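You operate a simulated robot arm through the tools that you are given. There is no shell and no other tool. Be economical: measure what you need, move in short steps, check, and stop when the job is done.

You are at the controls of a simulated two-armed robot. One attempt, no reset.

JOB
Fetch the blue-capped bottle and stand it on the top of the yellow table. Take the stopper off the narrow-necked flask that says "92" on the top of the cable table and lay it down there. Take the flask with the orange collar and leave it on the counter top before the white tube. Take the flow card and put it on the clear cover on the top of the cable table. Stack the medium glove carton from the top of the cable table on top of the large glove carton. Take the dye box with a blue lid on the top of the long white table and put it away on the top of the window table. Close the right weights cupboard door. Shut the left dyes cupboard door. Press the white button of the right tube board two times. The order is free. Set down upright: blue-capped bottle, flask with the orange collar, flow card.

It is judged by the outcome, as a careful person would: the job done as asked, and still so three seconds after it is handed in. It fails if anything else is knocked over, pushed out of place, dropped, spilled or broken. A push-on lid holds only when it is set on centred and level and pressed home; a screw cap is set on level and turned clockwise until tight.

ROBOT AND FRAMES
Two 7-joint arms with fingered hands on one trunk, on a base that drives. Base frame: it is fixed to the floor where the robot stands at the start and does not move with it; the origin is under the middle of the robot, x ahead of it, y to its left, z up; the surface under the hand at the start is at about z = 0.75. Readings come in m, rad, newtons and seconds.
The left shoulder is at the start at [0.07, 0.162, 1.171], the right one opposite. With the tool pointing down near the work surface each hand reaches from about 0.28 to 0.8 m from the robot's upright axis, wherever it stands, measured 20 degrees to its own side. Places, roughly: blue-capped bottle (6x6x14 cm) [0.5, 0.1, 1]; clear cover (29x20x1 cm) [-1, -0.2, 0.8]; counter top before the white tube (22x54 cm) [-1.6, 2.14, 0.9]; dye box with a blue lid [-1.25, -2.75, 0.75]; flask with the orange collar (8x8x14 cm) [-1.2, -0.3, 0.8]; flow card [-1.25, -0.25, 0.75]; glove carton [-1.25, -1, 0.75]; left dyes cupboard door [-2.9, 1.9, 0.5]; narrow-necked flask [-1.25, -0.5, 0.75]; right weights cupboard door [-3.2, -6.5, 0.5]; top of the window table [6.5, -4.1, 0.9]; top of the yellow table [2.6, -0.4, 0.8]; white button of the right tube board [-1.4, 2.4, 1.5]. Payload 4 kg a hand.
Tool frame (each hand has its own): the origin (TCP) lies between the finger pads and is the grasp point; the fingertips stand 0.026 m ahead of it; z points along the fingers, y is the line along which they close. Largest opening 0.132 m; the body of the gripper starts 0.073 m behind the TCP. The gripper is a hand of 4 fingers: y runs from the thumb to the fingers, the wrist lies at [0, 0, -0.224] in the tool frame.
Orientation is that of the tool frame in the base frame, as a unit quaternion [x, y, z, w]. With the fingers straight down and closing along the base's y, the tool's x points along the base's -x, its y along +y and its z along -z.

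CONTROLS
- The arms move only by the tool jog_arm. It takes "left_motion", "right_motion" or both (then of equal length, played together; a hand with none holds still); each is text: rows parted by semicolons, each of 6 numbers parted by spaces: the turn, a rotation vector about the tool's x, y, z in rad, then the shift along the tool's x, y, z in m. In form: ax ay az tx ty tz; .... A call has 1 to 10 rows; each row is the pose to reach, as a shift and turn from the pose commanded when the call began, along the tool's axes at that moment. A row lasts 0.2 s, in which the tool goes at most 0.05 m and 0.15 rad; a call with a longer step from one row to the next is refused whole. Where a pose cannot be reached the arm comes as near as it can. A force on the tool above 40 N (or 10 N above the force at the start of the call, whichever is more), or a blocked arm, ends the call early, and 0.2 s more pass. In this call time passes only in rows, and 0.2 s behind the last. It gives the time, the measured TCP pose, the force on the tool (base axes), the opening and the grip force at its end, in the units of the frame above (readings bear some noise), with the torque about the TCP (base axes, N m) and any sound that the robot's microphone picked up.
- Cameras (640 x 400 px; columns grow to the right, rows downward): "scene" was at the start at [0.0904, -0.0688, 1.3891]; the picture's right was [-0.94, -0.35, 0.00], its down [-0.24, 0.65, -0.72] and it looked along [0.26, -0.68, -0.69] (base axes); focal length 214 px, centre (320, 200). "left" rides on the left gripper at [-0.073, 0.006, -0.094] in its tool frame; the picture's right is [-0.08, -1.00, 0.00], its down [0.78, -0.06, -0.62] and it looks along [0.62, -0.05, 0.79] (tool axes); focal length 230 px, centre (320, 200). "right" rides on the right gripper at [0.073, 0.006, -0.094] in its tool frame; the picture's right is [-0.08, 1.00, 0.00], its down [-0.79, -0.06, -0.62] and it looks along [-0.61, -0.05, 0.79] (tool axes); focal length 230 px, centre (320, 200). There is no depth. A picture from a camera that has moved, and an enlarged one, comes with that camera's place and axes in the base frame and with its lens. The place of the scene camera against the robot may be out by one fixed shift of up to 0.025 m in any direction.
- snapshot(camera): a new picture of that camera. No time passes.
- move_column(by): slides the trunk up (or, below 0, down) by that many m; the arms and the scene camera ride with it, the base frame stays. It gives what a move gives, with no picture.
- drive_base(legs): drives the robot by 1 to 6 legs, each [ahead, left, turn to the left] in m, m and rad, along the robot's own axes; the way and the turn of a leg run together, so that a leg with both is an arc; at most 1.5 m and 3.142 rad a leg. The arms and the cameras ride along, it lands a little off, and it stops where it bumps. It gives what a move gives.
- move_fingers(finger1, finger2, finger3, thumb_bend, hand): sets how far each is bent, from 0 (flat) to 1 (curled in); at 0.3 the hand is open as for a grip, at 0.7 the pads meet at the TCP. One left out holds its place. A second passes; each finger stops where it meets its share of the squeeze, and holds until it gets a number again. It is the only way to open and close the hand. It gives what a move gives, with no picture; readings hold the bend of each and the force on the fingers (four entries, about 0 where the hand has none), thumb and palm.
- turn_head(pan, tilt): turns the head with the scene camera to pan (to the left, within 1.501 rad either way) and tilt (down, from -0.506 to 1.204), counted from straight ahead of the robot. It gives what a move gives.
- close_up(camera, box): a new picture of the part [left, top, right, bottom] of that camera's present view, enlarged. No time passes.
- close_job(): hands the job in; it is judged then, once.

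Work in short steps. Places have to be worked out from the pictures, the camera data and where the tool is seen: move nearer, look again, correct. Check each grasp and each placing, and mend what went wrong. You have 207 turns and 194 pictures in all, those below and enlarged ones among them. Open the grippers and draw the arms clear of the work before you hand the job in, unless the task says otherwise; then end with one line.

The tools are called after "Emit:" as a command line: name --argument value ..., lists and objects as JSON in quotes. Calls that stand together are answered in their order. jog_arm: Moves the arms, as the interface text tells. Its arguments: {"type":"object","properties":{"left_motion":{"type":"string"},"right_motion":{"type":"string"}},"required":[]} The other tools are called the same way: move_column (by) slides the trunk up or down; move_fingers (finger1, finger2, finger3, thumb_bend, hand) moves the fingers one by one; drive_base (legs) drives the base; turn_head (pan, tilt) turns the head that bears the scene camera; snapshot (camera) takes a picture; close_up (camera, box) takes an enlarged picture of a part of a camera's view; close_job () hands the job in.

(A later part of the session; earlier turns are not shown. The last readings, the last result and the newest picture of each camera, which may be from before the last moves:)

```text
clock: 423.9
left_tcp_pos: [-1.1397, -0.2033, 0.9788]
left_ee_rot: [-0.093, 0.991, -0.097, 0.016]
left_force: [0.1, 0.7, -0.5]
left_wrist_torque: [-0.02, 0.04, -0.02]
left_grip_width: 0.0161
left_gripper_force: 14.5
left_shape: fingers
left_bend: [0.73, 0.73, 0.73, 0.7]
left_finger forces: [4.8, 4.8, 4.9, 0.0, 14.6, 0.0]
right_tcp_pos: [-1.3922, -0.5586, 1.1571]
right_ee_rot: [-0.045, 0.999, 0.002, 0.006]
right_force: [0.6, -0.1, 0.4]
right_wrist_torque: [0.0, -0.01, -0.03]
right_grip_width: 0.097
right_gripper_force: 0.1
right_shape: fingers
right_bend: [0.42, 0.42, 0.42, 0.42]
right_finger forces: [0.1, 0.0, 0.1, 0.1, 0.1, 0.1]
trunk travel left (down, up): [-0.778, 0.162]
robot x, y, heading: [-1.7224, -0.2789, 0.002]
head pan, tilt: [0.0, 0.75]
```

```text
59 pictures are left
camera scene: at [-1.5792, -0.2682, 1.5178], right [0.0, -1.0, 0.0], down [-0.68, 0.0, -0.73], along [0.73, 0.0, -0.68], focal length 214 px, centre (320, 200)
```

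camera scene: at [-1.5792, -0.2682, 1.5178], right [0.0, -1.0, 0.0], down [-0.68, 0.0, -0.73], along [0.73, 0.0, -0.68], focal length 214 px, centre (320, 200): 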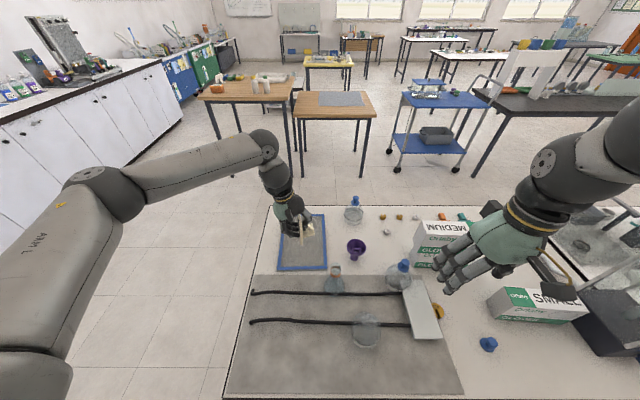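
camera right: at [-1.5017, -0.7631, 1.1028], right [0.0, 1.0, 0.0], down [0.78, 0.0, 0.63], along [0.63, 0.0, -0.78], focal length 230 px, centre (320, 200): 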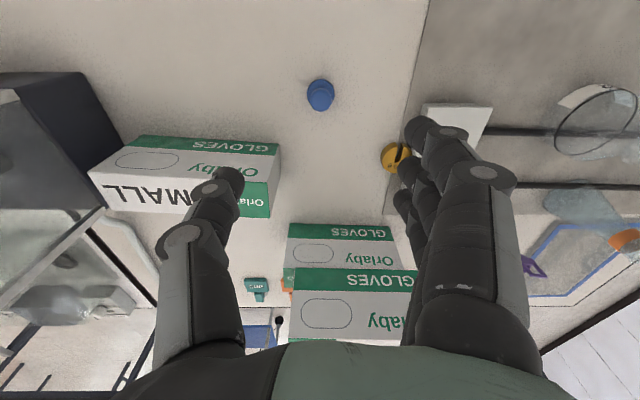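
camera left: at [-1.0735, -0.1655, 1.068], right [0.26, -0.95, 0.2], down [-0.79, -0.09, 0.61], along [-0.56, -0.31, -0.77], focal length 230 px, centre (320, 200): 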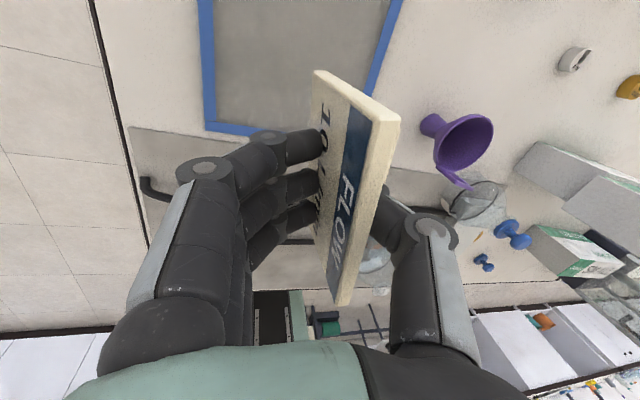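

The cover spans x −1.20…−0.91, y −0.31…−0.11. I extend 5 cm more so the card is well inside and lower the trunk 0.11 m.

Emit:
jog_arm --left_motion "0 0 0 -0.025 -0.005 0.001; 0 0 0 -0.05 -0.009 0.002"

Emit:
move_column --by -0.11

Emit:
snapshot --camera "left"

Emit:
close_up --camera "scene" --box '[240, 170, 380, 280]'

```text
clock: 424.5
left_tcp_pos: [-1.0882, -0.2022, 0.9766]
left_ee_rot: [-0.092, 0.991, -0.097, 0.016]
left_force: [0.4, -0.6, -0.7]
left_wrist_torque: [0.0, 0.02, 0.0]
left_grip_width: 0.0161
left_gripper_force: 15.0
left_shape: fingers
left_bend: [0.73, 0.73, 0.73, 0.7]
left_finger forces: [4.7, 4.8, 4.9, 0.0, 14.6, 0.0]
right_tcp_pos: [-1.3911, -0.5587, 1.1563]
right_ee_rot: [-0.044, 0.999, 0.001, 0.006]
right_force: [1.3, -0.4, 0.1]
right_wrist_torque: [0.01, 0.0, 0.0]
right_grip_width: 0.0972
right_gripper_force: 0.1
right_shape: fingers
right_bend: [0.42, 0.42, 0.42, 0.42]
right_finger forces: [0.0, 0.0, 0.0, 0.0, 0.0, 0.0]
trunk travel left (down, up): [-0.778, 0.162]
robot x, y, heading: [-1.7224, -0.277, 0.007]
head pan, tilt: [0.0, 0.75]
```

```text
clock: 425.9
left_tcp_pos: [-1.0905, -0.2023, 0.8683]
left_ee_rot: [-0.093, 0.991, -0.098, 0.016]
left_force: [0.2, 0.5, -1.1]
left_wrist_torque: [0.0, 0.0, -0.01]
left_grip_width: 0.0161
left_gripper_force: 14.5
left_shape: fingers
left_bend: [0.73, 0.73, 0.73, 0.7]
left_finger forces: [4.7, 4.8, 4.9, 0.0, 14.6, 0.1]
right_tcp_pos: [-1.3926, -0.5579, 1.048]
right_ee_rot: [-0.045, 0.999, 0.001, 0.008]
right_force: [-1.1, -0.2, -0.4]
right_wrist_torque: [0.01, 0.0, -0.02]
right_grip_width: 0.0968
right_gripper_force: 0.0
right_shape: fingers
right_bend: [0.42, 0.42, 0.42, 0.42]
right_finger forces: [0.0, 0.1, 0.1, 0.1, 0.0, 0.0]
trunk travel left (down, up): [-0.668, 0.272]
robot x, y, heading: [-1.7253, -0.2755, 0.001]
head pan, tilt: [0.0, 0.75]
```

```text
58 pictures are left
camera left: at [-1.024, -0.1642, 0.9591], right [0.26, -0.95, 0.2], down [-0.79, -0.09, 0.61], along [-0.56, -0.31, -0.77], focal length 230 px, centre (320, 200)
```

left: 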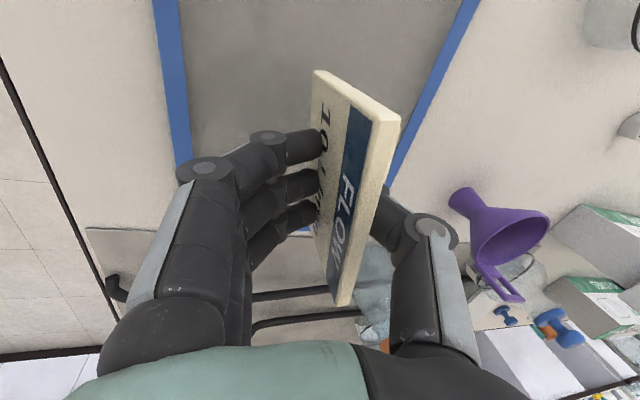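

```text
3.64 times, centred on (310, 225) of scene
camera zoom: at [-1.5803, -0.2675, 1.4079], right [0.0, -1.0, 0.0], down [-0.68, 0.0, -0.73], along [0.73, 0.0, -0.68], focal length 780 px, centre (356, 109)
```

zoom: 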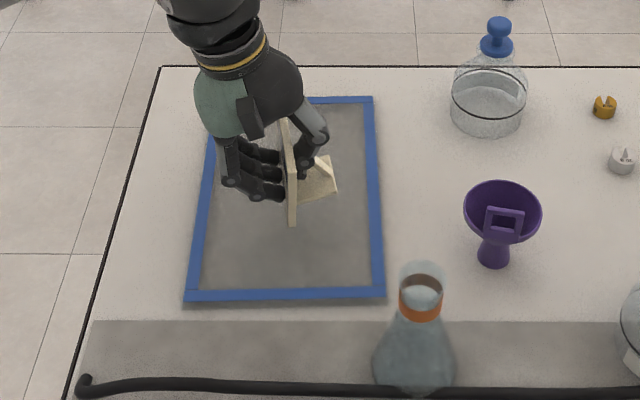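

The foot plate of the card now tilts up ~10° at its rear: I overcorrected. I turn back 0.17 rad and check.

Emit:
jog_arm --left_motion "-0.085 0 0 0 0 0; -0.17 0 0 0 0 0"

Emit:
close_up --camera "scene" --box '[270, 190, 350, 250]'

```text
clock: 426.5
left_tcp_pos: [-1.0895, -0.2003, 0.8676]
left_ee_rot: [-0.094, 0.995, -0.013, 0.01]
left_force: [-0.1, -0.3, -0.8]
left_wrist_torque: [0.04, 0.01, 0.0]
left_grip_width: 0.0158
left_gripper_force: 14.9
left_shape: fingers
left_bend: [0.73, 0.73, 0.73, 0.7]
left_finger forces: [4.8, 4.8, 4.9, 0.0, 14.6, 0.0]
right_tcp_pos: [-1.3924, -0.5589, 1.0468]
right_ee_rot: [-0.044, 0.999, 0.002, 0.007]
right_force: [0.6, 0.5, -0.4]
right_wrist_torque: [0.01, 0.04, -0.04]
right_grip_width: 0.0972
right_gripper_force: 0.0
right_shape: fingers
right_bend: [0.42, 0.42, 0.42, 0.42]
right_finger forces: [0.0, 0.1, 0.0, 0.1, 0.0, 0.0]
trunk travel left (down, up): [-0.668, 0.272]
robot x, y, heading: [-1.7248, -0.2735, 0.005]
head pan, tilt: [0.0, 0.75]
```

```text
6.67 times, centred on (310, 220) of scene
camera zoom: at [-1.5801, -0.2688, 1.4078], right [0.0, -1.0, 0.0], down [-0.68, 0.0, -0.73], along [0.73, 0.0, -0.68], focal length 1430 px, centre (387, 67)
```

zoom: 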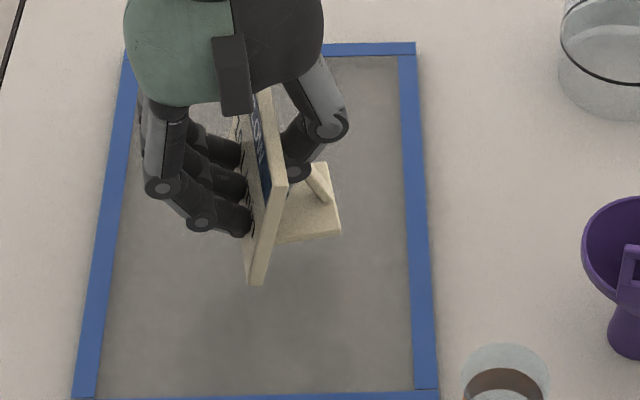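

Foot plate is now level. I lower until contact.

Emit:
move_column --by -0.022

Emit:
move_column --by -0.02

Emit:
close_up --camera "scene" --box '[270, 190, 350, 250]'

```text
clock: 427.2
left_tcp_pos: [-1.0903, -0.2018, 0.846]
left_ee_rot: [-0.094, 0.995, -0.013, 0.008]
left_force: [0.2, -0.7, -0.4]
left_wrist_torque: [0.01, 0.0, 0.02]
left_grip_width: 0.016
left_gripper_force: 14.2
left_shape: fingers
left_bend: [0.73, 0.73, 0.73, 0.7]
left_finger forces: [4.7, 4.8, 4.9, 0.1, 14.6, 0.0]
right_tcp_pos: [-1.3921, -0.557, 1.0253]
right_ee_rot: [-0.045, 0.999, 0.002, 0.007]
right_force: [0.6, 0.3, 0.0]
right_wrist_torque: [0.01, -0.01, -0.01]
right_grip_width: 0.0969
right_gripper_force: 0.0
right_shape: fingers
right_bend: [0.42, 0.42, 0.42, 0.42]
right_finger forces: [0.1, 0.1, 0.0, 0.0, 0.0, 0.1]
trunk travel left (down, up): [-0.646, 0.294]
robot x, y, heading: [-1.7208, -0.2803, 0.001]
head pan, tilt: [0.0, 0.75]
```

```text
clock: 427.8
left_tcp_pos: [-1.0901, -0.2, 0.8286]
left_ee_rot: [-0.094, 0.995, -0.014, 0.01]
left_force: [0.8, 3.1, 18.1]
left_wrist_torque: [-0.01, -0.01, -0.04]
left_grip_width: 0.0159
left_gripper_force: 19.6
left_shape: fingers
left_bend: [0.75, 0.75, 0.75, 0.7]
left_finger forces: [7.2, 7.7, 8.0, 0.0, 15.6, 0.0]
right_tcp_pos: [-1.394, -0.5569, 1.0063]
right_ee_rot: [-0.044, 0.999, 0.002, 0.007]
right_force: [1.1, 0.1, 0.0]
right_wrist_torque: [-0.04, 0.0, 0.02]
right_grip_width: 0.0968
right_gripper_force: 0.0
right_shape: fingers
right_bend: [0.42, 0.42, 0.42, 0.42]
right_finger forces: [0.0, 0.0, 0.0, 0.0, 0.0, 0.0]
trunk travel left (down, up): [-0.626, 0.314]
robot x, y, heading: [-1.7247, -0.2758, 0.006]
head pan, tilt: [0.0, 0.75]
```

```text
6.67 times, centred on (310, 220) of scene
camera zoom: at [-1.5817, -0.2672, 1.3663], right [0.0, -1.0, 0.0], down [-0.68, 0.0, -0.73], along [0.73, 0.0, -0.68], focal length 1430 px, centre (387, 67)
```

zoom: 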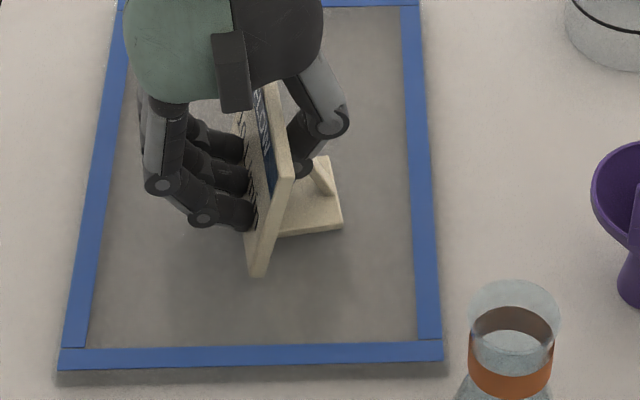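

Contact with the cover; relieve slightly and open.

Emit:
move_column --by 0.003

Emit:
move_fingers --hand "left" --finger1 0.45 --finger2 0.45 --finger3 0.45 --thumb_bend 0.45

Emit:
move_column --by 0.2

Emit:
snapshot --camera "scene"

```text
clock: 428.4
left_tcp_pos: [-1.0902, -0.2009, 0.8295]
left_ee_rot: [-0.093, 0.996, -0.013, 0.008]
left_force: [1.7, 1.8, 7.5]
left_wrist_torque: [0.01, -0.02, 0.0]
left_grip_width: 0.0159
left_gripper_force: 16.4
left_shape: fingers
left_bend: [0.75, 0.75, 0.75, 0.69]
left_finger forces: [6.0, 6.0, 6.1, 0.0, 15.4, 0.0]
right_tcp_pos: [-1.3931, -0.558, 1.008]
right_ee_rot: [-0.044, 0.999, 0.002, 0.006]
right_force: [-0.3, 0.0, 0.6]
right_wrist_torque: [0.01, 0.02, -0.01]
right_grip_width: 0.097
right_gripper_force: 0.1
right_shape: fingers
right_bend: [0.42, 0.42, 0.42, 0.42]
right_finger forces: [0.0, 0.0, 0.0, 0.0, 0.0, 0.0]
trunk travel left (down, up): [-0.629, 0.311]
robot x, y, heading: [-1.7261, -0.2757, 0.001]
head pan, tilt: [0.0, 0.75]
```

```text
clock: 429.4
left_tcp_pos: [-1.0896, -0.2027, 0.8282]
left_ee_rot: [-0.094, 0.995, -0.013, 0.008]
left_force: [0.3, 0.4, -0.9]
left_wrist_torque: [-0.01, 0.02, -0.01]
left_grip_width: 0.0866
left_gripper_force: 0.1
left_shape: fingers
left_bend: [0.45, 0.45, 0.45, 0.45]
left_finger forces: [0.0, 0.0, 0.0, 0.0, 0.0, 0.1]
right_tcp_pos: [-1.3927, -0.5579, 1.0085]
right_ee_rot: [-0.045, 0.999, 0.002, 0.006]
right_force: [1.1, -0.9, 0.3]
right_wrist_torque: [0.0, 0.01, 0.03]
right_grip_width: 0.0969
right_gripper_force: 0.1
right_shape: fingers
right_bend: [0.42, 0.42, 0.42, 0.42]
right_finger forces: [0.1, 0.0, 0.0, 0.0, 0.1, 0.0]
trunk travel left (down, up): [-0.629, 0.311]
robot x, y, heading: [-1.7261, -0.2767, 0.0]
head pan, tilt: [0.0, 0.75]
```

```text
clock: 431.5
left_tcp_pos: [-1.0901, -0.2012, 1.0298]
left_ee_rot: [-0.094, 0.995, -0.013, 0.008]
left_force: [-1.5, 0.3, 0.0]
left_wrist_torque: [0.01, 0.0, 0.03]
left_grip_width: 0.0863
left_gripper_force: 0.1
left_shape: fingers
left_bend: [0.45, 0.45, 0.45, 0.45]
left_finger forces: [0.1, 0.0, 0.1, 0.0, 0.0, 0.0]
right_tcp_pos: [-1.3931, -0.5577, 1.2078]
right_ee_rot: [-0.045, 0.999, 0.003, 0.006]
right_force: [0.6, 0.0, -0.4]
right_wrist_torque: [-0.01, 0.0, -0.02]
right_grip_width: 0.0968
right_gripper_force: 0.0
right_shape: fingers
right_bend: [0.42, 0.42, 0.42, 0.42]
right_finger forces: [0.0, 0.0, 0.0, 0.0, 0.1, 0.0]
trunk travel left (down, up): [-0.829, 0.111]
robot x, y, heading: [-1.7257, -0.2753, 0.006]
head pan, tilt: [0.0, 0.75]
```

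```text
54 pictures are left
camera scene: at [-1.5799, -0.2676, 1.5688], right [0.0, -1.0, 0.0], down [-0.68, 0.0, -0.73], along [0.73, 0.0, -0.68], focal length 214 px, centre (320, 200)
```

scene: 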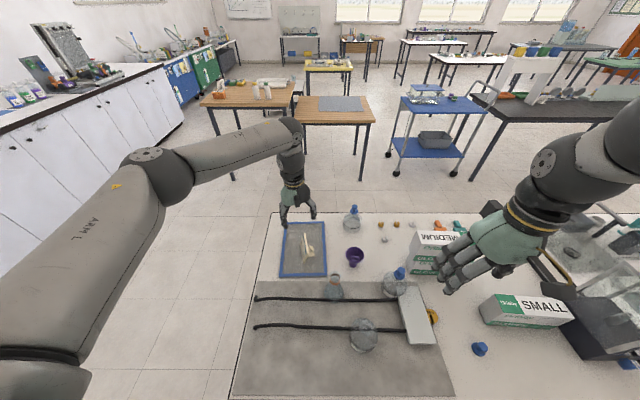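

The card stands on the cover. Now the orange-collar flask at about (-1.247, -0.335): left hand over it.

Emit:
move_fingers --hand "left" --finger1 0.32 --finger2 0.32 --finger3 0.32 --thumb_bend 0.32

Emit:
jog_arm --left_motion "0 0 0 0.036 -0.02 0; 0 0 0 0.072 -0.041 0; 0 0 0 0.108 -0.062 0; 0 0 0 0.144 -0.083 0; 0 0 0 0.1796 -0.1032 0"

Emit:
snapshot --camera "left"

Emit:
close_up --camera "scene" --box '[250, 210, 410, 330]'

```text
clock: 432.5
left_tcp_pos: [-1.0896, -0.2004, 1.0289]
left_ee_rot: [-0.095, 0.995, -0.014, 0.008]
left_force: [0.1, 0.5, -0.1]
left_wrist_torque: [-0.01, 0.01, 0.01]
left_grip_width: 0.1292
left_gripper_force: 0.0
left_shape: fingers
left_bend: [0.32, 0.32, 0.32, 0.32]
left_finger forces: [0.0, 0.0, 0.1, 0.0, 0.0, 0.0]
right_tcp_pos: [-1.3929, -0.5579, 1.2099]
right_ee_rot: [-0.045, 0.999, 0.002, 0.006]
right_force: [0.5, -0.2, -0.5]
right_wrist_torque: [0.0, -0.01, 0.02]
right_grip_width: 0.097
right_gripper_force: 0.0
right_shape: fingers
right_bend: [0.42, 0.42, 0.42, 0.42]
right_finger forces: [0.1, 0.0, 0.0, 0.0, 0.1, 0.0]
trunk travel left (down, up): [-0.829, 0.111]
robot x, y, heading: [-1.7216, -0.2745, -0.0]
head pan, tilt: [0.0, 0.75]
```

```text
clock: 433.7
left_tcp_pos: [-1.2472, -0.3389, 1.0286]
left_ee_rot: [-0.094, 0.995, -0.013, 0.009]
left_force: [-0.5, -0.4, 0.2]
left_wrist_torque: [0.04, -0.01, -0.02]
left_grip_width: 0.1295
left_gripper_force: 0.1
left_shape: fingers
left_bend: [0.32, 0.32, 0.32, 0.32]
left_finger forces: [0.1, 0.0, 0.0, 0.0, 0.0, 0.0]
right_tcp_pos: [-1.3939, -0.5593, 1.2084]
right_ee_rot: [-0.043, 0.999, 0.002, 0.007]
right_force: [-0.6, -0.5, 0.3]
right_wrist_torque: [0.03, 0.02, -0.02]
right_grip_width: 0.0969
right_gripper_force: 0.0
right_shape: fingers
right_bend: [0.42, 0.42, 0.42, 0.42]
right_finger forces: [0.1, 0.0, 0.0, 0.0, 0.1, 0.0]
trunk travel left (down, up): [-0.829, 0.111]
robot x, y, heading: [-1.7206, -0.2769, 0.004]
head pan, tilt: [0.0, 0.75]
```

```text
53 pictures are left
camera left: at [-1.179, -0.3174, 1.1233], right [0.26, -0.96, 0.03], down [-0.77, -0.19, 0.61], along [-0.58, -0.18, -0.79], focal length 230 px, centre (320, 200)
```

left: 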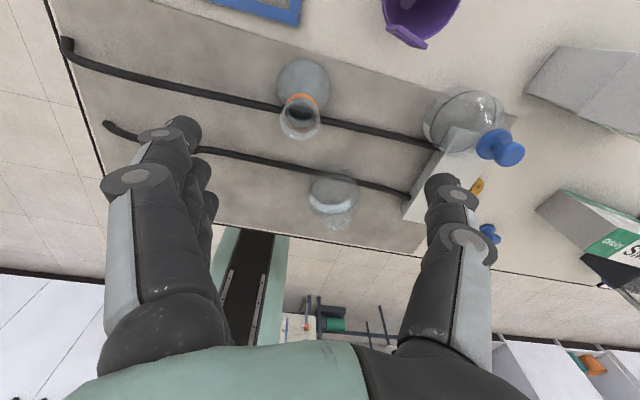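

```text
3.33 times, centred on (330, 270) of scene
camera zoom: at [-1.5811, -0.2694, 1.569], right [0.0, -1.0, 0.0], down [-0.68, 0.0, -0.73], along [0.73, 0.0, -0.68], focal length 715 px, centre (287, -33)
```

zoom: 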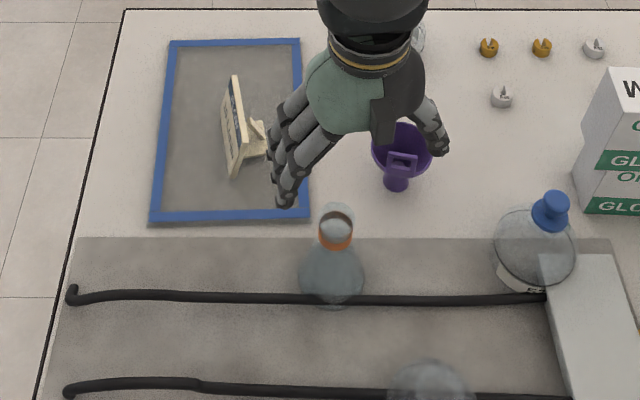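

Flask axis is at (-1.248, -0.322). Shift 1.7 cm, then lower with the trunk to z ≈ 0.845.

Emit:
jog_arm --left_motion "0 0 0 -0.001 0.017 0"

Emit:
move_column --by -0.1

Emit:
snapshot --camera "left"

```text
clock: 434.1
left_tcp_pos: [-1.2478, -0.3184, 1.0293]
left_ee_rot: [-0.094, 0.995, -0.014, 0.008]
left_force: [-0.3, -0.1, 0.9]
left_wrist_torque: [0.02, -0.03, -0.02]
left_grip_width: 0.1292
left_gripper_force: 0.0
left_shape: fingers
left_bend: [0.32, 0.32, 0.32, 0.32]
left_finger forces: [0.1, 0.0, 0.0, 0.0, 0.0, 0.1]
right_tcp_pos: [-1.3914, -0.5563, 1.2083]
right_ee_rot: [-0.044, 0.999, 0.001, 0.006]
right_force: [-0.4, 0.3, 0.4]
right_wrist_torque: [0.02, 0.0, 0.0]
right_grip_width: 0.0971
right_gripper_force: 0.0
right_shape: fingers
right_bend: [0.42, 0.42, 0.42, 0.42]
right_finger forces: [0.0, 0.0, 0.1, 0.1, 0.0, 0.1]
trunk travel left (down, up): [-0.829, 0.111]
robot x, y, heading: [-1.7236, -0.2756, 0.004]
head pan, tilt: [0.0, 0.75]
```

```text
clock: 435.5
left_tcp_pos: [-1.2482, -0.3206, 0.9295]
left_ee_rot: [-0.094, 0.995, -0.013, 0.009]
left_force: [0.8, -0.2, 0.2]
left_wrist_torque: [0.02, -0.02, 0.03]
left_grip_width: 0.1294
left_gripper_force: 0.0
left_shape: fingers
left_bend: [0.32, 0.32, 0.32, 0.32]
left_finger forces: [0.0, 0.1, 0.0, 0.1, 0.0, 0.1]
right_tcp_pos: [-1.3929, -0.5568, 1.1096]
right_ee_rot: [-0.044, 0.999, 0.002, 0.007]
right_force: [0.0, -0.1, 0.0]
right_wrist_torque: [-0.01, 0.01, 0.0]
right_grip_width: 0.0968
right_gripper_force: 0.1
right_shape: fingers
right_bend: [0.42, 0.42, 0.42, 0.42]
right_finger forces: [0.0, 0.0, 0.0, 0.0, 0.1, 0.0]
trunk travel left (down, up): [-0.729, 0.211]
robot x, y, heading: [-1.7265, -0.2759, 0.006]
head pan, tilt: [0.0, 0.75]
```

```text
51 pictures are left
camera left: at [-1.1798, -0.2989, 1.0227], right [0.26, -0.96, 0.03], down [-0.77, -0.19, 0.61], along [-0.58, -0.18, -0.79], focal length 230 px, centre (320, 200)
```

left: 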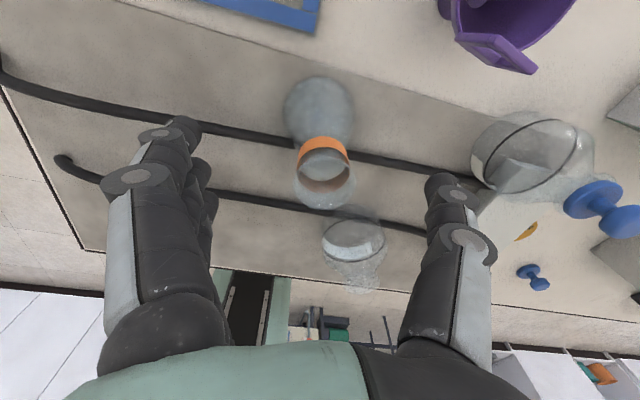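

Well centred; collar is at z ≈ 0.875. Lower 8 cm more and grip.

Emit:
move_column --by -0.08

Emit:
move_fingers --hand "left" --finger1 0.68 --finger2 0.68 --finger3 0.68 --thumb_bend 0.68

Emit:
snapshot --camera "left"

```text
clock: 436.6
left_tcp_pos: [-1.2486, -0.3205, 0.8491]
left_ee_rot: [-0.094, 0.995, -0.013, 0.009]
left_force: [0.0, 0.6, 0.8]
left_wrist_torque: [0.0, 0.02, 0.0]
left_grip_width: 0.1291
left_gripper_force: 0.0
left_shape: fingers
left_bend: [0.32, 0.32, 0.32, 0.32]
left_finger forces: [0.0, 0.0, 0.1, 0.0, 0.0, 0.0]
right_tcp_pos: [-1.3926, -0.5578, 1.0287]
right_ee_rot: [-0.045, 0.999, 0.002, 0.007]
right_force: [-0.2, 0.0, -0.5]
right_wrist_torque: [0.01, -0.01, 0.02]
right_grip_width: 0.0968
right_gripper_force: 0.0
right_shape: fingers
right_bend: [0.42, 0.42, 0.42, 0.42]
right_finger forces: [0.0, 0.0, 0.0, 0.0, 0.0, 0.0]
trunk travel left (down, up): [-0.649, 0.291]
robot x, y, heading: [-1.7248, -0.2715, 0.001]
head pan, tilt: [0.0, 0.75]
```

```text
clock: 437.6
left_tcp_pos: [-1.2481, -0.3203, 0.8493]
left_ee_rot: [-0.094, 0.995, -0.014, 0.008]
left_force: [0.2, 0.1, -0.2]
left_wrist_torque: [-0.02, 0.0, -0.03]
left_grip_width: 0.0424
left_gripper_force: 17.3
left_shape: fingers
left_bend: [0.63, 0.56, 0.6, 0.6]
left_finger forces: [3.0, 8.0, 5.6, 0.0, 16.9, 0.0]
right_tcp_pos: [-1.3923, -0.5575, 1.0284]
right_ee_rot: [-0.045, 0.999, 0.002, 0.006]
right_force: [0.8, 0.0, -0.1]
right_wrist_torque: [-0.01, -0.02, 0.01]
right_grip_width: 0.097
right_gripper_force: 0.1
right_shape: fingers
right_bend: [0.42, 0.42, 0.42, 0.42]
right_finger forces: [0.1, 0.0, 0.0, 0.0, 0.0, 0.0]
trunk travel left (down, up): [-0.649, 0.291]
robot x, y, heading: [-1.7274, -0.2774, 0.005]
head pan, tilt: [0.0, 0.75]
```

```text
50 pictures are left
camera left: at [-1.1796, -0.2988, 0.9425], right [0.26, -0.96, 0.03], down [-0.77, -0.19, 0.61], along [-0.58, -0.18, -0.79], focal length 230 px, centre (320, 200)
```

left: 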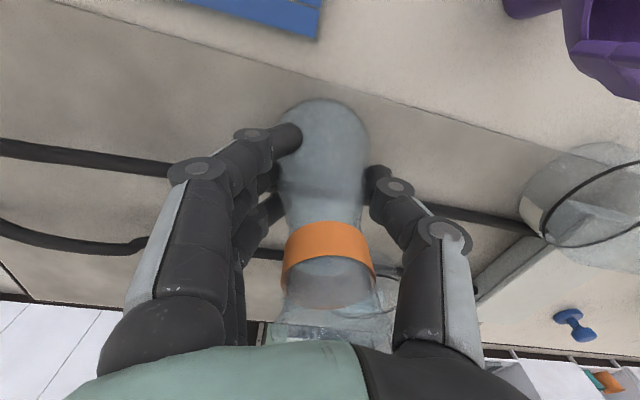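

Good grip below the collar. Lift and check.

Emit:
move_column --by 0.25

Emit:
snapshot --camera "left"

```text
clock: 440.2
left_tcp_pos: [-1.2475, -0.3202, 1.0987]
left_ee_rot: [-0.094, 0.995, -0.013, 0.008]
left_force: [0.3, 0.6, -0.3]
left_wrist_torque: [0.0, 0.01, 0.0]
left_grip_width: 0.0421
left_gripper_force: 16.9
left_shape: fingers
left_bend: [0.63, 0.56, 0.6, 0.6]
left_finger forces: [3.1, 8.0, 5.7, 0.0, 16.9, 0.0]
right_tcp_pos: [-1.3915, -0.5579, 1.2772]
right_ee_rot: [-0.044, 0.999, 0.002, 0.006]
right_force: [0.5, -0.6, -0.1]
right_wrist_torque: [-0.01, -0.01, 0.02]
right_grip_width: 0.097
right_gripper_force: 0.1
right_shape: fingers
right_bend: [0.42, 0.42, 0.42, 0.42]
right_finger forces: [0.1, 0.0, 0.1, 0.1, 0.0, 0.0]
trunk travel left (down, up): [-0.899, 0.041]
robot x, y, heading: [-1.7261, -0.2783, 0.006]
head pan, tilt: [0.0, 0.75]
```

```text
49 pictures are left
camera left: at [-1.1795, -0.2988, 1.1924], right [0.26, -0.96, 0.03], down [-0.77, -0.19, 0.61], along [-0.58, -0.18, -0.79], focal length 230 px, centre (320, 200)
```

left: 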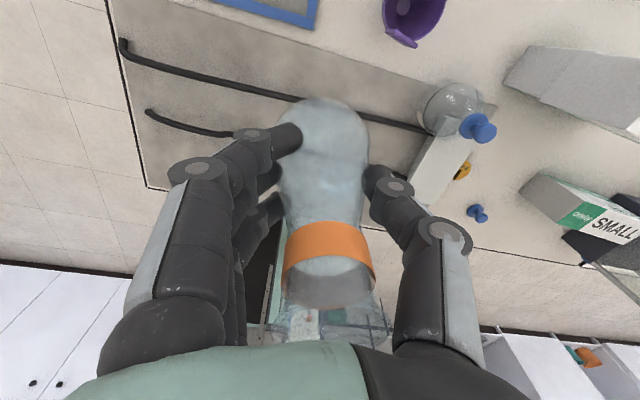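

Held well. I drive to the north counter: back off, turn to +y, approach and look.

Emit:
drive_base --legs '[[-0.4, 0, 0], [0, 0, 1.565], [1.15, -0.35, 0]]'

Emit:
turn_head --pan 0.0 --tilt 0.45

Emit:
snapshot --camera "scene"

```text
clock: 452.2
left_tcp_pos: [-1.7644, 1.3498, 1.0987]
left_ee_rot: [0.778, -0.629, 0.003, -0.015]
left_force: [0.5, 0.7, 0.0]
left_wrist_torque: [-0.02, 0.03, 0.01]
left_grip_width: 0.0425
left_gripper_force: 16.2
left_shape: fingers
left_bend: [0.63, 0.57, 0.6, 0.6]
left_finger forces: [3.3, 7.9, 5.3, 0.0, 16.7, 0.0]
right_tcp_pos: [-1.5242, 1.211, 1.2787]
right_ee_rot: [0.746, -0.666, -0.006, -0.002]
right_force: [0.0, -0.8, 0.0]
right_wrist_torque: [-0.01, -0.01, -0.05]
right_grip_width: 0.097
right_gripper_force: 0.0
right_shape: fingers
right_bend: [0.42, 0.42, 0.42, 0.42]
right_finger forces: [0.0, 0.1, 0.0, 0.0, 0.1, 0.1]
trunk travel left (down, up): [-0.899, 0.041]
robot x, y, heading: [-1.8, 0.8751, 1.596]
head pan, tilt: [0.0, 0.75]
```

```text
clock: 453.0
left_tcp_pos: [-1.7631, 1.3508, 1.0996]
left_ee_rot: [0.777, -0.629, 0.003, -0.015]
left_force: [-0.1, 0.2, -0.9]
left_wrist_torque: [-0.06, 0.03, -0.02]
left_grip_width: 0.0421
left_gripper_force: 16.1
left_shape: fingers
left_bend: [0.63, 0.57, 0.6, 0.6]
left_finger forces: [3.3, 8.0, 5.2, 0.0, 16.7, 0.0]
right_tcp_pos: [-1.5235, 1.2105, 1.2779]
right_ee_rot: [0.745, -0.667, -0.006, -0.003]
right_force: [-0.2, 0.2, 0.0]
right_wrist_torque: [-0.02, -0.01, 0.01]
right_grip_width: 0.0966
right_gripper_force: 0.0
right_shape: fingers
right_bend: [0.42, 0.42, 0.42, 0.42]
right_finger forces: [0.0, 0.1, 0.0, 0.1, 0.0, 0.1]
trunk travel left (down, up): [-0.899, 0.041]
robot x, y, heading: [-1.7979, 0.8761, 1.596]
head pan, tilt: [0.0, 0.45]
```

```text
48 pictures are left
camera scene: at [-1.789, 1.0243, 1.6652], right [1.0, 0.03, 0.0], down [0.01, -0.44, -0.9], along [-0.02, 0.9, -0.44], focal length 214 px, centre (320, 200)
```

scene: 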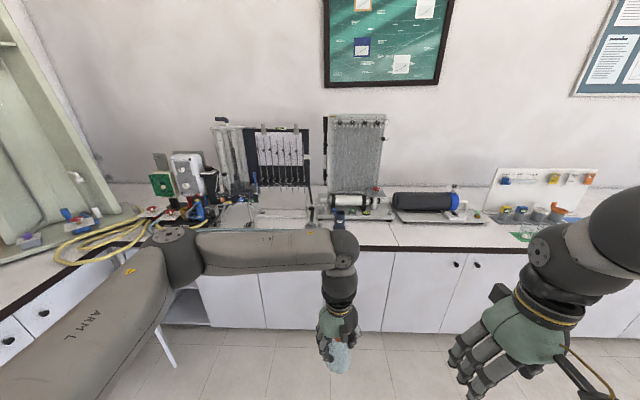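

Emit:
close_up --camera "scene" --box '[200, 100, 420, 250]'

Emit:
close_up --camera "scene" --box '[310, 105, 410, 225]'

```text
2.67 times, centred on (310, 175) of scene
camera zoom: at [-1.789, 1.0243, 1.6652], right [1.0, 0.03, 0.0], down [0.01, -0.44, -0.9], along [-0.02, 0.9, -0.44], focal length 572 px, centre (347, 267)
```

zoom: 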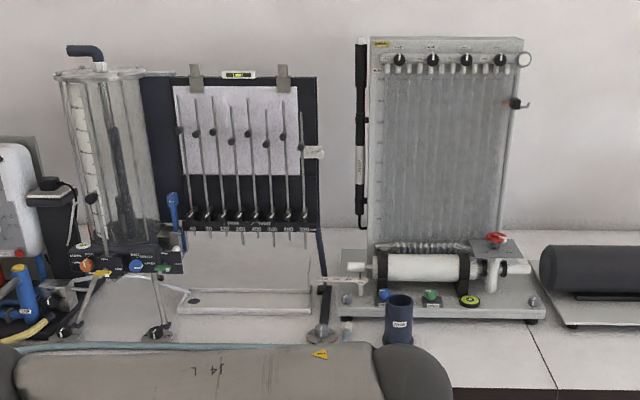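

```text
3.33 times, centred on (360, 165) of scene
camera zoom: at [-1.789, 1.0243, 1.6652], right [1.0, 0.03, 0.0], down [0.01, -0.44, -0.9], along [-0.02, 0.9, -0.44], focal length 715 px, centre (187, 317)
```

zoom: 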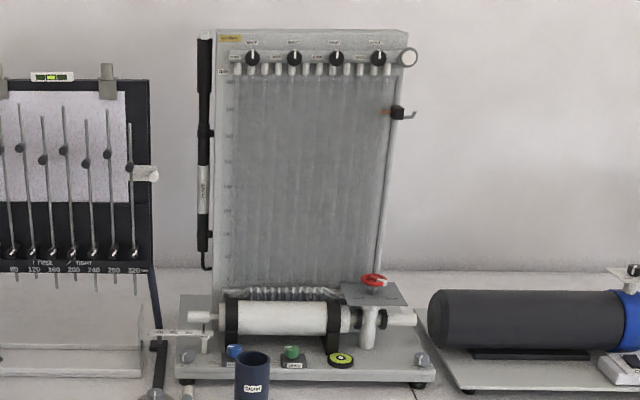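

White button: round disc at the top right of the right board (~(-1.43, 2.40, 1.5)). The white tube is the horizontal cylinder; the free counter spot before it is about (-1.55, 2.12). I drive there.

Emit:
drive_base --legs '[[0, -0.22, -0.026], [0.5, 0, 0], [0.25, 0, 0]]'

Emit:
turn_head --pan 0.0 --tilt 0.75

Emit:
snapshot --camera "scene"

Emit:
snapshot --camera "left"

```text
clock: 458.7
left_tcp_pos: [-1.5301, 2.1005, 1.0997]
left_ee_rot: [0.768, -0.64, 0.002, -0.016]
left_force: [-0.5, 0.4, -0.3]
left_wrist_torque: [0.01, -0.02, 0.04]
left_grip_width: 0.0422
left_gripper_force: 16.6
left_shape: fingers
left_bend: [0.63, 0.57, 0.6, 0.6]
left_finger forces: [3.3, 8.1, 5.2, 0.0, 16.7, 0.0]
right_tcp_pos: [-1.2939, 1.9554, 1.2796]
right_ee_rot: [0.737, -0.676, -0.007, -0.004]
right_force: [0.1, -0.2, 0.2]
right_wrist_torque: [0.05, 0.02, -0.01]
right_grip_width: 0.0971
right_gripper_force: 0.1
right_shape: fingers
right_bend: [0.42, 0.42, 0.42, 0.42]
right_finger forces: [0.0, 0.1, 0.0, 0.0, 0.1, 0.1]
trunk travel left (down, up): [-0.899, 0.041]
robot x, y, heading: [-1.5735, 1.6248, 1.569]
head pan, tilt: [0.0, 0.45]
```

```text
clock: 459.5
left_tcp_pos: [-1.53, 2.1038, 1.0975]
left_ee_rot: [0.769, -0.639, 0.004, -0.015]
left_force: [0.7, 0.2, -0.5]
left_wrist_torque: [-0.05, 0.01, 0.01]
left_grip_width: 0.0422
left_gripper_force: 16.5
left_shape: fingers
left_bend: [0.63, 0.57, 0.6, 0.6]
left_finger forces: [3.3, 8.0, 5.2, 0.0, 16.7, 0.1]
right_tcp_pos: [-1.2938, 1.959, 1.2778]
right_ee_rot: [0.736, -0.677, -0.005, -0.003]
right_force: [-0.3, 0.2, 0.7]
right_wrist_torque: [0.02, 0.03, 0.01]
right_grip_width: 0.0967
right_gripper_force: 0.1
right_shape: fingers
right_bend: [0.42, 0.42, 0.42, 0.42]
right_finger forces: [0.1, 0.1, 0.1, 0.1, 0.0, 0.1]
trunk travel left (down, up): [-0.899, 0.041]
robot x, y, heading: [-1.5785, 1.6262, 1.574]
head pan, tilt: [0.0, 0.75]
```

```text
45 pictures are left
camera scene: at [-1.5654, 1.77, 1.6388], right [1.0, 0.0, 0.0], down [0.0, -0.68, -0.73], along [0.0, 0.73, -0.68], focal length 214 px, centre (320, 200)
```

scene: 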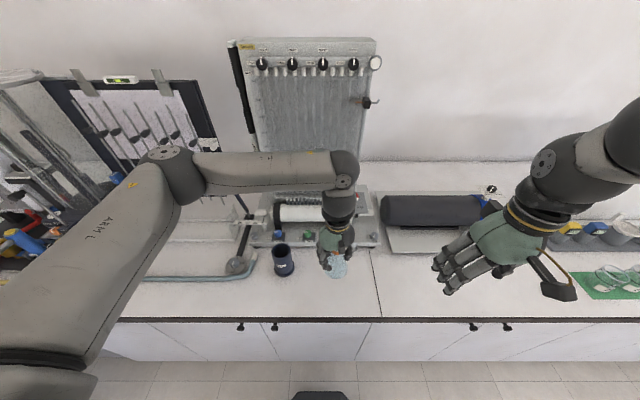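

```text
44 pictures are left
camera left: at [-1.5524, 2.1728, 1.1919], right [0.97, 0.26, 0.03], down [0.19, -0.77, 0.61], along [0.18, -0.58, -0.79], focal length 230 px, centre (320, 200)
```

left: 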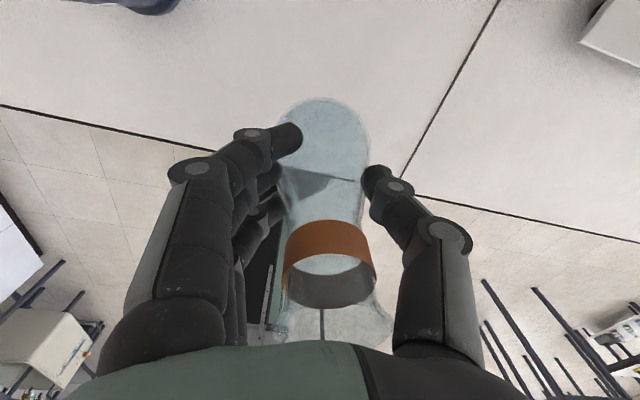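

Counter edge is at y ≈ 2.008. I move 3 cm further in and lower until contact.

Emit:
drive_base --legs '[[0.03, 0.02, 0]]'

Emit:
move_column --by -0.085

Emit:
move_column --by -0.03

Emit:
snapshot --camera "left"

```text
clock: 460.3
left_tcp_pos: [-1.545, 2.1264, 1.1013]
left_ee_rot: [0.768, -0.64, 0.0, -0.016]
left_force: [-0.4, 0.6, -1.0]
left_wrist_torque: [0.07, 0.05, -0.01]
left_grip_width: 0.0423
left_gripper_force: 16.1
left_shape: fingers
left_bend: [0.63, 0.57, 0.6, 0.6]
left_finger forces: [3.2, 7.9, 5.2, 0.0, 16.6, 0.0]
right_tcp_pos: [-1.3096, 1.98, 1.2801]
right_ee_rot: [0.736, -0.677, -0.01, -0.004]
right_force: [0.9, -1.2, 0.3]
right_wrist_torque: [0.06, 0.05, 0.0]
right_grip_width: 0.097
right_gripper_force: 0.0
right_shape: fingers
right_bend: [0.42, 0.42, 0.42, 0.42]
right_finger forces: [0.1, 0.1, 0.1, 0.1, 0.0, 0.1]
trunk travel left (down, up): [-0.899, 0.041]
robot x, y, heading: [-1.5987, 1.656, 1.571]
head pan, tilt: [0.0, 0.75]
```

```text
clock: 461.6
left_tcp_pos: [-1.5483, 2.1305, 1.0152]
left_ee_rot: [0.768, -0.64, 0.004, -0.015]
left_force: [-0.2, -0.6, 0.0]
left_wrist_torque: [0.01, 0.01, 0.0]
left_grip_width: 0.0423
left_gripper_force: 16.6
left_shape: fingers
left_bend: [0.63, 0.57, 0.6, 0.6]
left_finger forces: [3.3, 8.0, 5.2, 0.0, 16.7, 0.0]
right_tcp_pos: [-1.3128, 1.9859, 1.194]
right_ee_rot: [0.736, -0.677, -0.006, -0.003]
right_force: [0.6, -0.6, 0.0]
right_wrist_torque: [-0.01, -0.01, 0.03]
right_grip_width: 0.0971
right_gripper_force: 0.1
right_shape: fingers
right_bend: [0.42, 0.42, 0.42, 0.42]
right_finger forces: [0.0, 0.1, 0.0, 0.0, 0.0, 0.1]
trunk travel left (down, up): [-0.814, 0.126]
robot x, y, heading: [-1.5976, 1.6544, 1.572]
head pan, tilt: [0.0, 0.75]
```

```text
clock: 462.3
left_tcp_pos: [-1.5495, 2.1312, 0.9844]
left_ee_rot: [0.768, -0.64, 0.005, -0.017]
left_force: [-0.1, -0.2, -0.6]
left_wrist_torque: [-0.03, 0.0, -0.01]
left_grip_width: 0.0425
left_gripper_force: 16.1
left_shape: fingers
left_bend: [0.63, 0.57, 0.6, 0.6]
left_finger forces: [3.3, 8.0, 5.2, 0.0, 16.7, 0.1]
right_tcp_pos: [-1.3136, 1.987, 1.1633]
right_ee_rot: [0.736, -0.677, -0.007, -0.003]
right_force: [1.5, 0.0, 0.2]
right_wrist_torque: [0.0, -0.01, 0.0]
right_grip_width: 0.0968
right_gripper_force: 0.0
right_shape: fingers
right_bend: [0.42, 0.42, 0.42, 0.42]
right_finger forces: [0.0, 0.1, 0.1, 0.0, 0.0, 0.0]
trunk travel left (down, up): [-0.784, 0.156]
robot x, y, heading: [-1.5992, 1.657, 1.572]
head pan, tilt: [0.0, 0.75]
```

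```text
43 pictures are left
camera left: at [-1.5712, 2.2006, 1.0777], right [0.97, 0.26, 0.03], down [0.19, -0.77, 0.61], along [0.18, -0.58, -0.79], focal length 230 px, centre (320, 200)
```

left: 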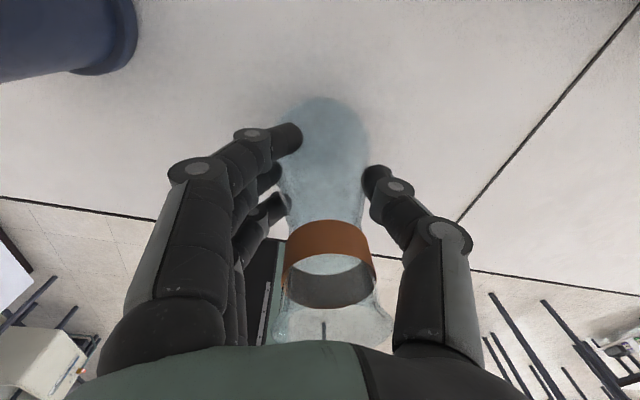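

No contact yet; continue down in small steps.

Emit:
move_column --by -0.02

Emit:
move_column --by -0.02

```text
clock: 463.0
left_tcp_pos: [-1.5501, 2.131, 0.9667]
left_ee_rot: [0.769, -0.639, 0.004, -0.019]
left_force: [-2.4, 0.1, 25.4]
left_wrist_torque: [0.05, 0.0, 0.01]
left_grip_width: 0.0428
left_gripper_force: 23.2
left_shape: fingers
left_bend: [0.65, 0.58, 0.62, 0.61]
left_finger forces: [6.2, 11.0, 8.3, 0.0, 21.2, 0.0]
right_tcp_pos: [-1.3144, 1.9849, 1.145]
right_ee_rot: [0.736, -0.677, -0.006, -0.005]
right_force: [-0.2, 0.0, 0.3]
right_wrist_torque: [0.02, 0.01, 0.0]
right_grip_width: 0.0968
right_gripper_force: 0.1
right_shape: fingers
right_bend: [0.42, 0.42, 0.42, 0.42]
right_finger forces: [0.0, 0.1, 0.0, 0.1, 0.0, 0.1]
trunk travel left (down, up): [-0.764, 0.176]
robot x, y, heading: [-1.5953, 1.6557, 1.569]
head pan, tilt: [0.0, 0.75]
```

```text
clock: 463.3
left_tcp_pos: [-1.549, 2.1308, 0.9666]
left_ee_rot: [0.769, -0.639, 0.004, -0.019]
left_force: [-2.8, -4.7, 17.9]
left_wrist_torque: [-0.12, 0.1, 0.02]
left_grip_width: 0.0426
left_gripper_force: 22.1
left_shape: fingers
left_bend: [0.65, 0.59, 0.62, 0.62]
left_finger forces: [5.6, 10.7, 9.6, 0.1, 18.9, 0.0]
right_tcp_pos: [-1.3145, 1.9844, 1.1424]
right_ee_rot: [0.737, -0.676, -0.007, -0.003]
right_force: [0.4, -1.1, -0.1]
right_wrist_torque: [-0.02, 0.05, -0.01]
right_grip_width: 0.0968
right_gripper_force: 0.0
right_shape: fingers
right_bend: [0.42, 0.42, 0.42, 0.42]
right_finger forces: [0.0, 0.1, 0.0, 0.0, 0.1, 0.0]
trunk travel left (down, up): [-0.762, 0.178]
robot x, y, heading: [-1.5933, 1.6589, 1.568]
head pan, tilt: [0.0, 0.75]
stopped: the force on the tool passed its limit at 48 N (the readings are from after the stop); the commanded pose is now the measured one
```

Contact. Relieve, open, and lift off.

Emit:
move_column --by 0.004

Emit:
move_fingers --hand "left" --finger1 0.34 --finger2 0.34 --finger3 0.34 --thumb_bend 0.34

Emit:
move_column --by 0.17

Emit:
snapshot --camera "left"

```text
clock: 463.8
left_tcp_pos: [-1.5499, 2.1329, 0.9681]
left_ee_rot: [0.769, -0.639, 0.004, -0.017]
left_force: [-0.1, -0.5, -0.4]
left_wrist_torque: [0.0, 0.01, 0.0]
left_grip_width: 0.0425
left_gripper_force: 17.7
left_shape: fingers
left_bend: [0.64, 0.58, 0.62, 0.61]
left_finger forces: [4.4, 8.3, 6.4, 0.0, 16.8, 0.0]
right_tcp_pos: [-1.3143, 1.9881, 1.1457]
right_ee_rot: [0.736, -0.676, -0.006, -0.003]
right_force: [0.1, 1.0, -0.3]
right_wrist_torque: [0.0, 0.03, 0.02]
right_grip_width: 0.0969
right_gripper_force: 0.1
right_shape: fingers
right_bend: [0.42, 0.42, 0.42, 0.42]
right_finger forces: [0.0, 0.1, 0.0, 0.0, 0.0, 0.0]
trunk travel left (down, up): [-0.766, 0.174]
robot x, y, heading: [-1.5976, 1.6533, 1.57]
head pan, tilt: [0.0, 0.75]
```

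```text
clock: 464.8
left_tcp_pos: [-1.5499, 2.1328, 0.9688]
left_ee_rot: [0.769, -0.639, 0.004, -0.017]
left_force: [1.0, 0.6, -0.1]
left_wrist_torque: [0.02, -0.01, 0.01]
left_grip_width: 0.1227
left_gripper_force: 0.1
left_shape: fingers
left_bend: [0.34, 0.34, 0.34, 0.34]
left_finger forces: [0.0, 0.1, 0.1, 0.1, 0.0, 0.1]
right_tcp_pos: [-1.3137, 1.9871, 1.1457]
right_ee_rot: [0.737, -0.676, -0.006, -0.004]
right_force: [0.3, 0.7, -0.2]
right_wrist_torque: [0.02, 0.02, -0.03]
right_grip_width: 0.0968
right_gripper_force: 0.1
right_shape: fingers
right_bend: [0.42, 0.42, 0.42, 0.42]
right_finger forces: [0.0, 0.1, 0.0, 0.0, 0.1, 0.1]
trunk travel left (down, up): [-0.766, 0.174]
robot x, y, heading: [-1.5951, 1.6562, 1.575]
head pan, tilt: [0.0, 0.75]
```

```text
clock: 466.7
left_tcp_pos: [-1.5496, 2.1342, 1.1387]
left_ee_rot: [0.769, -0.64, 0.004, -0.017]
left_force: [-0.3, 0.5, 0.1]
left_wrist_torque: [0.01, 0.02, -0.04]
left_grip_width: 0.1229
left_gripper_force: 0.1
left_shape: fingers
left_bend: [0.34, 0.34, 0.34, 0.34]
left_finger forces: [0.1, 0.0, 0.0, 0.0, 0.0, 0.0]
right_tcp_pos: [-1.3136, 1.9869, 1.3159]
right_ee_rot: [0.736, -0.677, -0.006, -0.003]
right_force: [-0.3, -0.1, -0.2]
right_wrist_torque: [-0.03, -0.02, 0.01]
right_grip_width: 0.0971
right_gripper_force: 0.0
right_shape: fingers
right_bend: [0.42, 0.42, 0.42, 0.42]
right_finger forces: [0.0, 0.0, 0.0, 0.0, 0.0, 0.1]
trunk travel left (down, up): [-0.936, 0.004]
robot x, y, heading: [-1.5965, 1.6588, 1.573]
head pan, tilt: [0.0, 0.75]
```

```text
42 pictures are left
camera left: at [-1.5709, 2.2019, 1.2325], right [0.97, 0.26, 0.03], down [0.18, -0.77, 0.61], along [0.18, -0.58, -0.8], focal length 230 px, centre (320, 200)
```

left: 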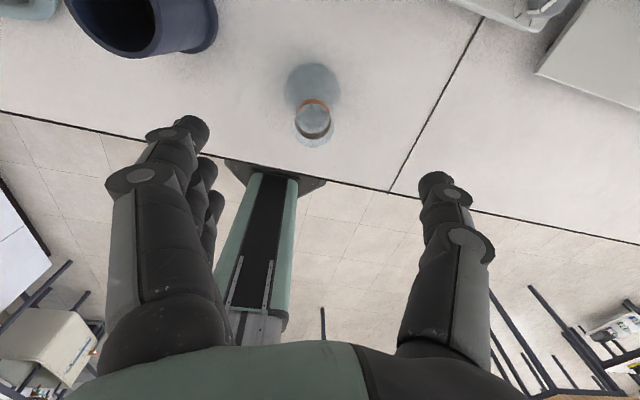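

The flask stands before the white tube. Now the button at about (-1.40, 2.36, 1.525): I bring the right hand forward-pointing in front of it, with only the middle finger extended.

Emit:
move_fingers --hand "right" --finger1 1.0 --finger2 0.6 --finger3 1.0 --thumb_bend 0.95

Emit:
jog_arm --right_motion "0 -0.15 0 -0.0277 0.0067 -0.021; 0 -0.3 0 -0.0553 0.0134 -0.042; 0 -0.45 0 -0.083 0.02 -0.063; 0 -0.6 0 -0.1106 0.0268 -0.084; 0 -0.75 0 -0.138 0.0335 -0.105; 0 -0.9 0 -0.166 0.04 -0.126; 0 -1.05 0 -0.1935 0.047 -0.147; 0 -1.2 0 -0.221 0.0536 -0.168; 0 -1.35 0 -0.249 0.06 -0.189; 0 -1.5 0 -0.2765 0.067 -0.21"

Emit:
turn_head --pan -0.25 --tilt 0.2

Emit:
snapshot --camera "scene"

Emit:
snapshot --camera "right"

```text
clock: 467.7
left_tcp_pos: [-1.549, 2.1339, 1.1385]
left_ee_rot: [0.769, -0.639, 0.003, -0.018]
left_force: [-0.1, 0.0, 0.5]
left_wrist_torque: [-0.01, 0.02, 0.03]
left_grip_width: 0.1228
left_gripper_force: 0.0
left_shape: fingers
left_bend: [0.34, 0.34, 0.34, 0.34]
left_finger forces: [0.1, 0.0, 0.1, 0.1, 0.0, 0.1]
right_tcp_pos: [-1.3124, 1.9863, 1.3154]
right_ee_rot: [0.737, -0.676, -0.007, -0.004]
right_force: [0.6, -0.2, 0.2]
right_wrist_torque: [0.04, -0.03, 0.03]
right_grip_width: 0.038
right_gripper_force: 0.0
right_shape: fingers
right_bend: [1.0, 0.59, 1.0, 0.94]
right_finger forces: [0.0, 0.0, 0.1, 0.1, 0.0, 0.0]
trunk travel left (down, up): [-0.936, 0.004]
robot x, y, heading: [-1.5975, 1.6548, 1.569]
head pan, tilt: [0.0, 0.75]
```

```text
clock: 469.9
left_tcp_pos: [-1.55, 2.1344, 1.1391]
left_ee_rot: [0.768, -0.64, 0.004, -0.017]
left_force: [-0.1, 0.1, -0.9]
left_wrist_torque: [0.0, 0.03, 0.02]
left_grip_width: 0.1227
left_gripper_force: 0.1
left_shape: fingers
left_bend: [0.34, 0.34, 0.34, 0.34]
left_finger forces: [0.0, 0.0, 0.0, 0.0, 0.0, 0.0]
right_tcp_pos: [-1.4033, 2.2557, 1.5287]
right_ee_rot: [0.535, -0.492, -0.507, -0.464]
right_force: [-0.4, 0.5, 0.7]
right_wrist_torque: [-0.01, 0.01, -0.01]
right_grip_width: 0.0379
right_gripper_force: 0.0
right_shape: fingers
right_bend: [1.0, 0.59, 1.0, 0.94]
right_finger forces: [0.1, 0.1, 0.0, 0.1, 0.1, 0.1]
right hand out of reach, approached as far as the arm can: row 3, 4, 5
trunk travel left (down, up): [-0.936, 0.004]
robot x, y, heading: [-1.5924, 1.6548, 1.576]
head pan, tilt: [0.0, 0.75]
```

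```text
clock: 470.9
left_tcp_pos: [-1.5488, 2.1326, 1.1387]
left_ee_rot: [0.769, -0.64, 0.003, -0.018]
left_force: [0.0, 0.1, 0.5]
left_wrist_torque: [0.02, 0.05, 0.0]
left_grip_width: 0.123
left_gripper_force: 0.0
left_shape: fingers
left_bend: [0.34, 0.34, 0.34, 0.34]
left_finger forces: [0.1, 0.0, 0.0, 0.0, 0.0, 0.0]
right_tcp_pos: [-1.402, 2.2521, 1.5293]
right_ee_rot: [0.535, -0.492, -0.507, -0.463]
right_force: [-0.2, -0.8, 0.1]
right_wrist_torque: [0.01, -0.02, -0.02]
right_grip_width: 0.038
right_gripper_force: 0.1
right_shape: fingers
right_bend: [1.0, 0.59, 1.0, 0.94]
right_finger forces: [0.1, 0.0, 0.0, 0.0, 0.0, 0.0]
trunk travel left (down, up): [-0.936, 0.004]
robot x, y, heading: [-1.5958, 1.6558, 1.571]
head pan, tilt: [-0.25, 0.201]
```

```text
41 pictures are left
camera scene: at [-1.562, 1.8049, 1.7255], right [0.97, -0.25, 0.0], down [-0.05, -0.19, -0.98], along [0.24, 0.95, -0.2], focal length 214 px, centre (320, 200)
```

scene: 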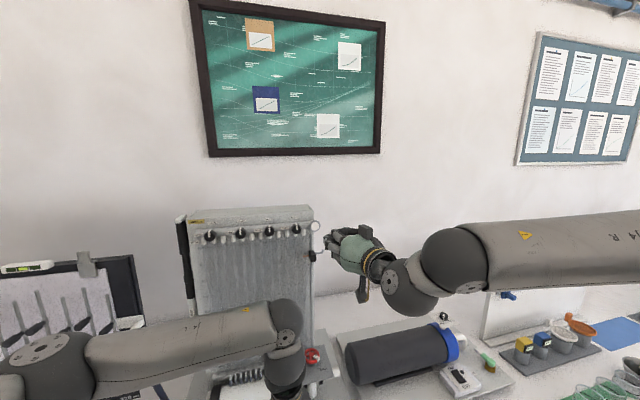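

```text
40 pictures are left
camera right: at [-1.4, 2.1541, 1.4606], right [-0.99, -0.08, 0.08], down [0.11, -0.56, 0.82], along [-0.02, 0.82, 0.57], focal length 230 px, centre (320, 200)
```

right: 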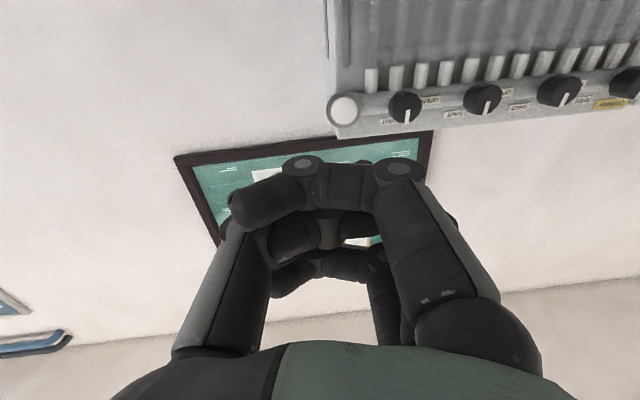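

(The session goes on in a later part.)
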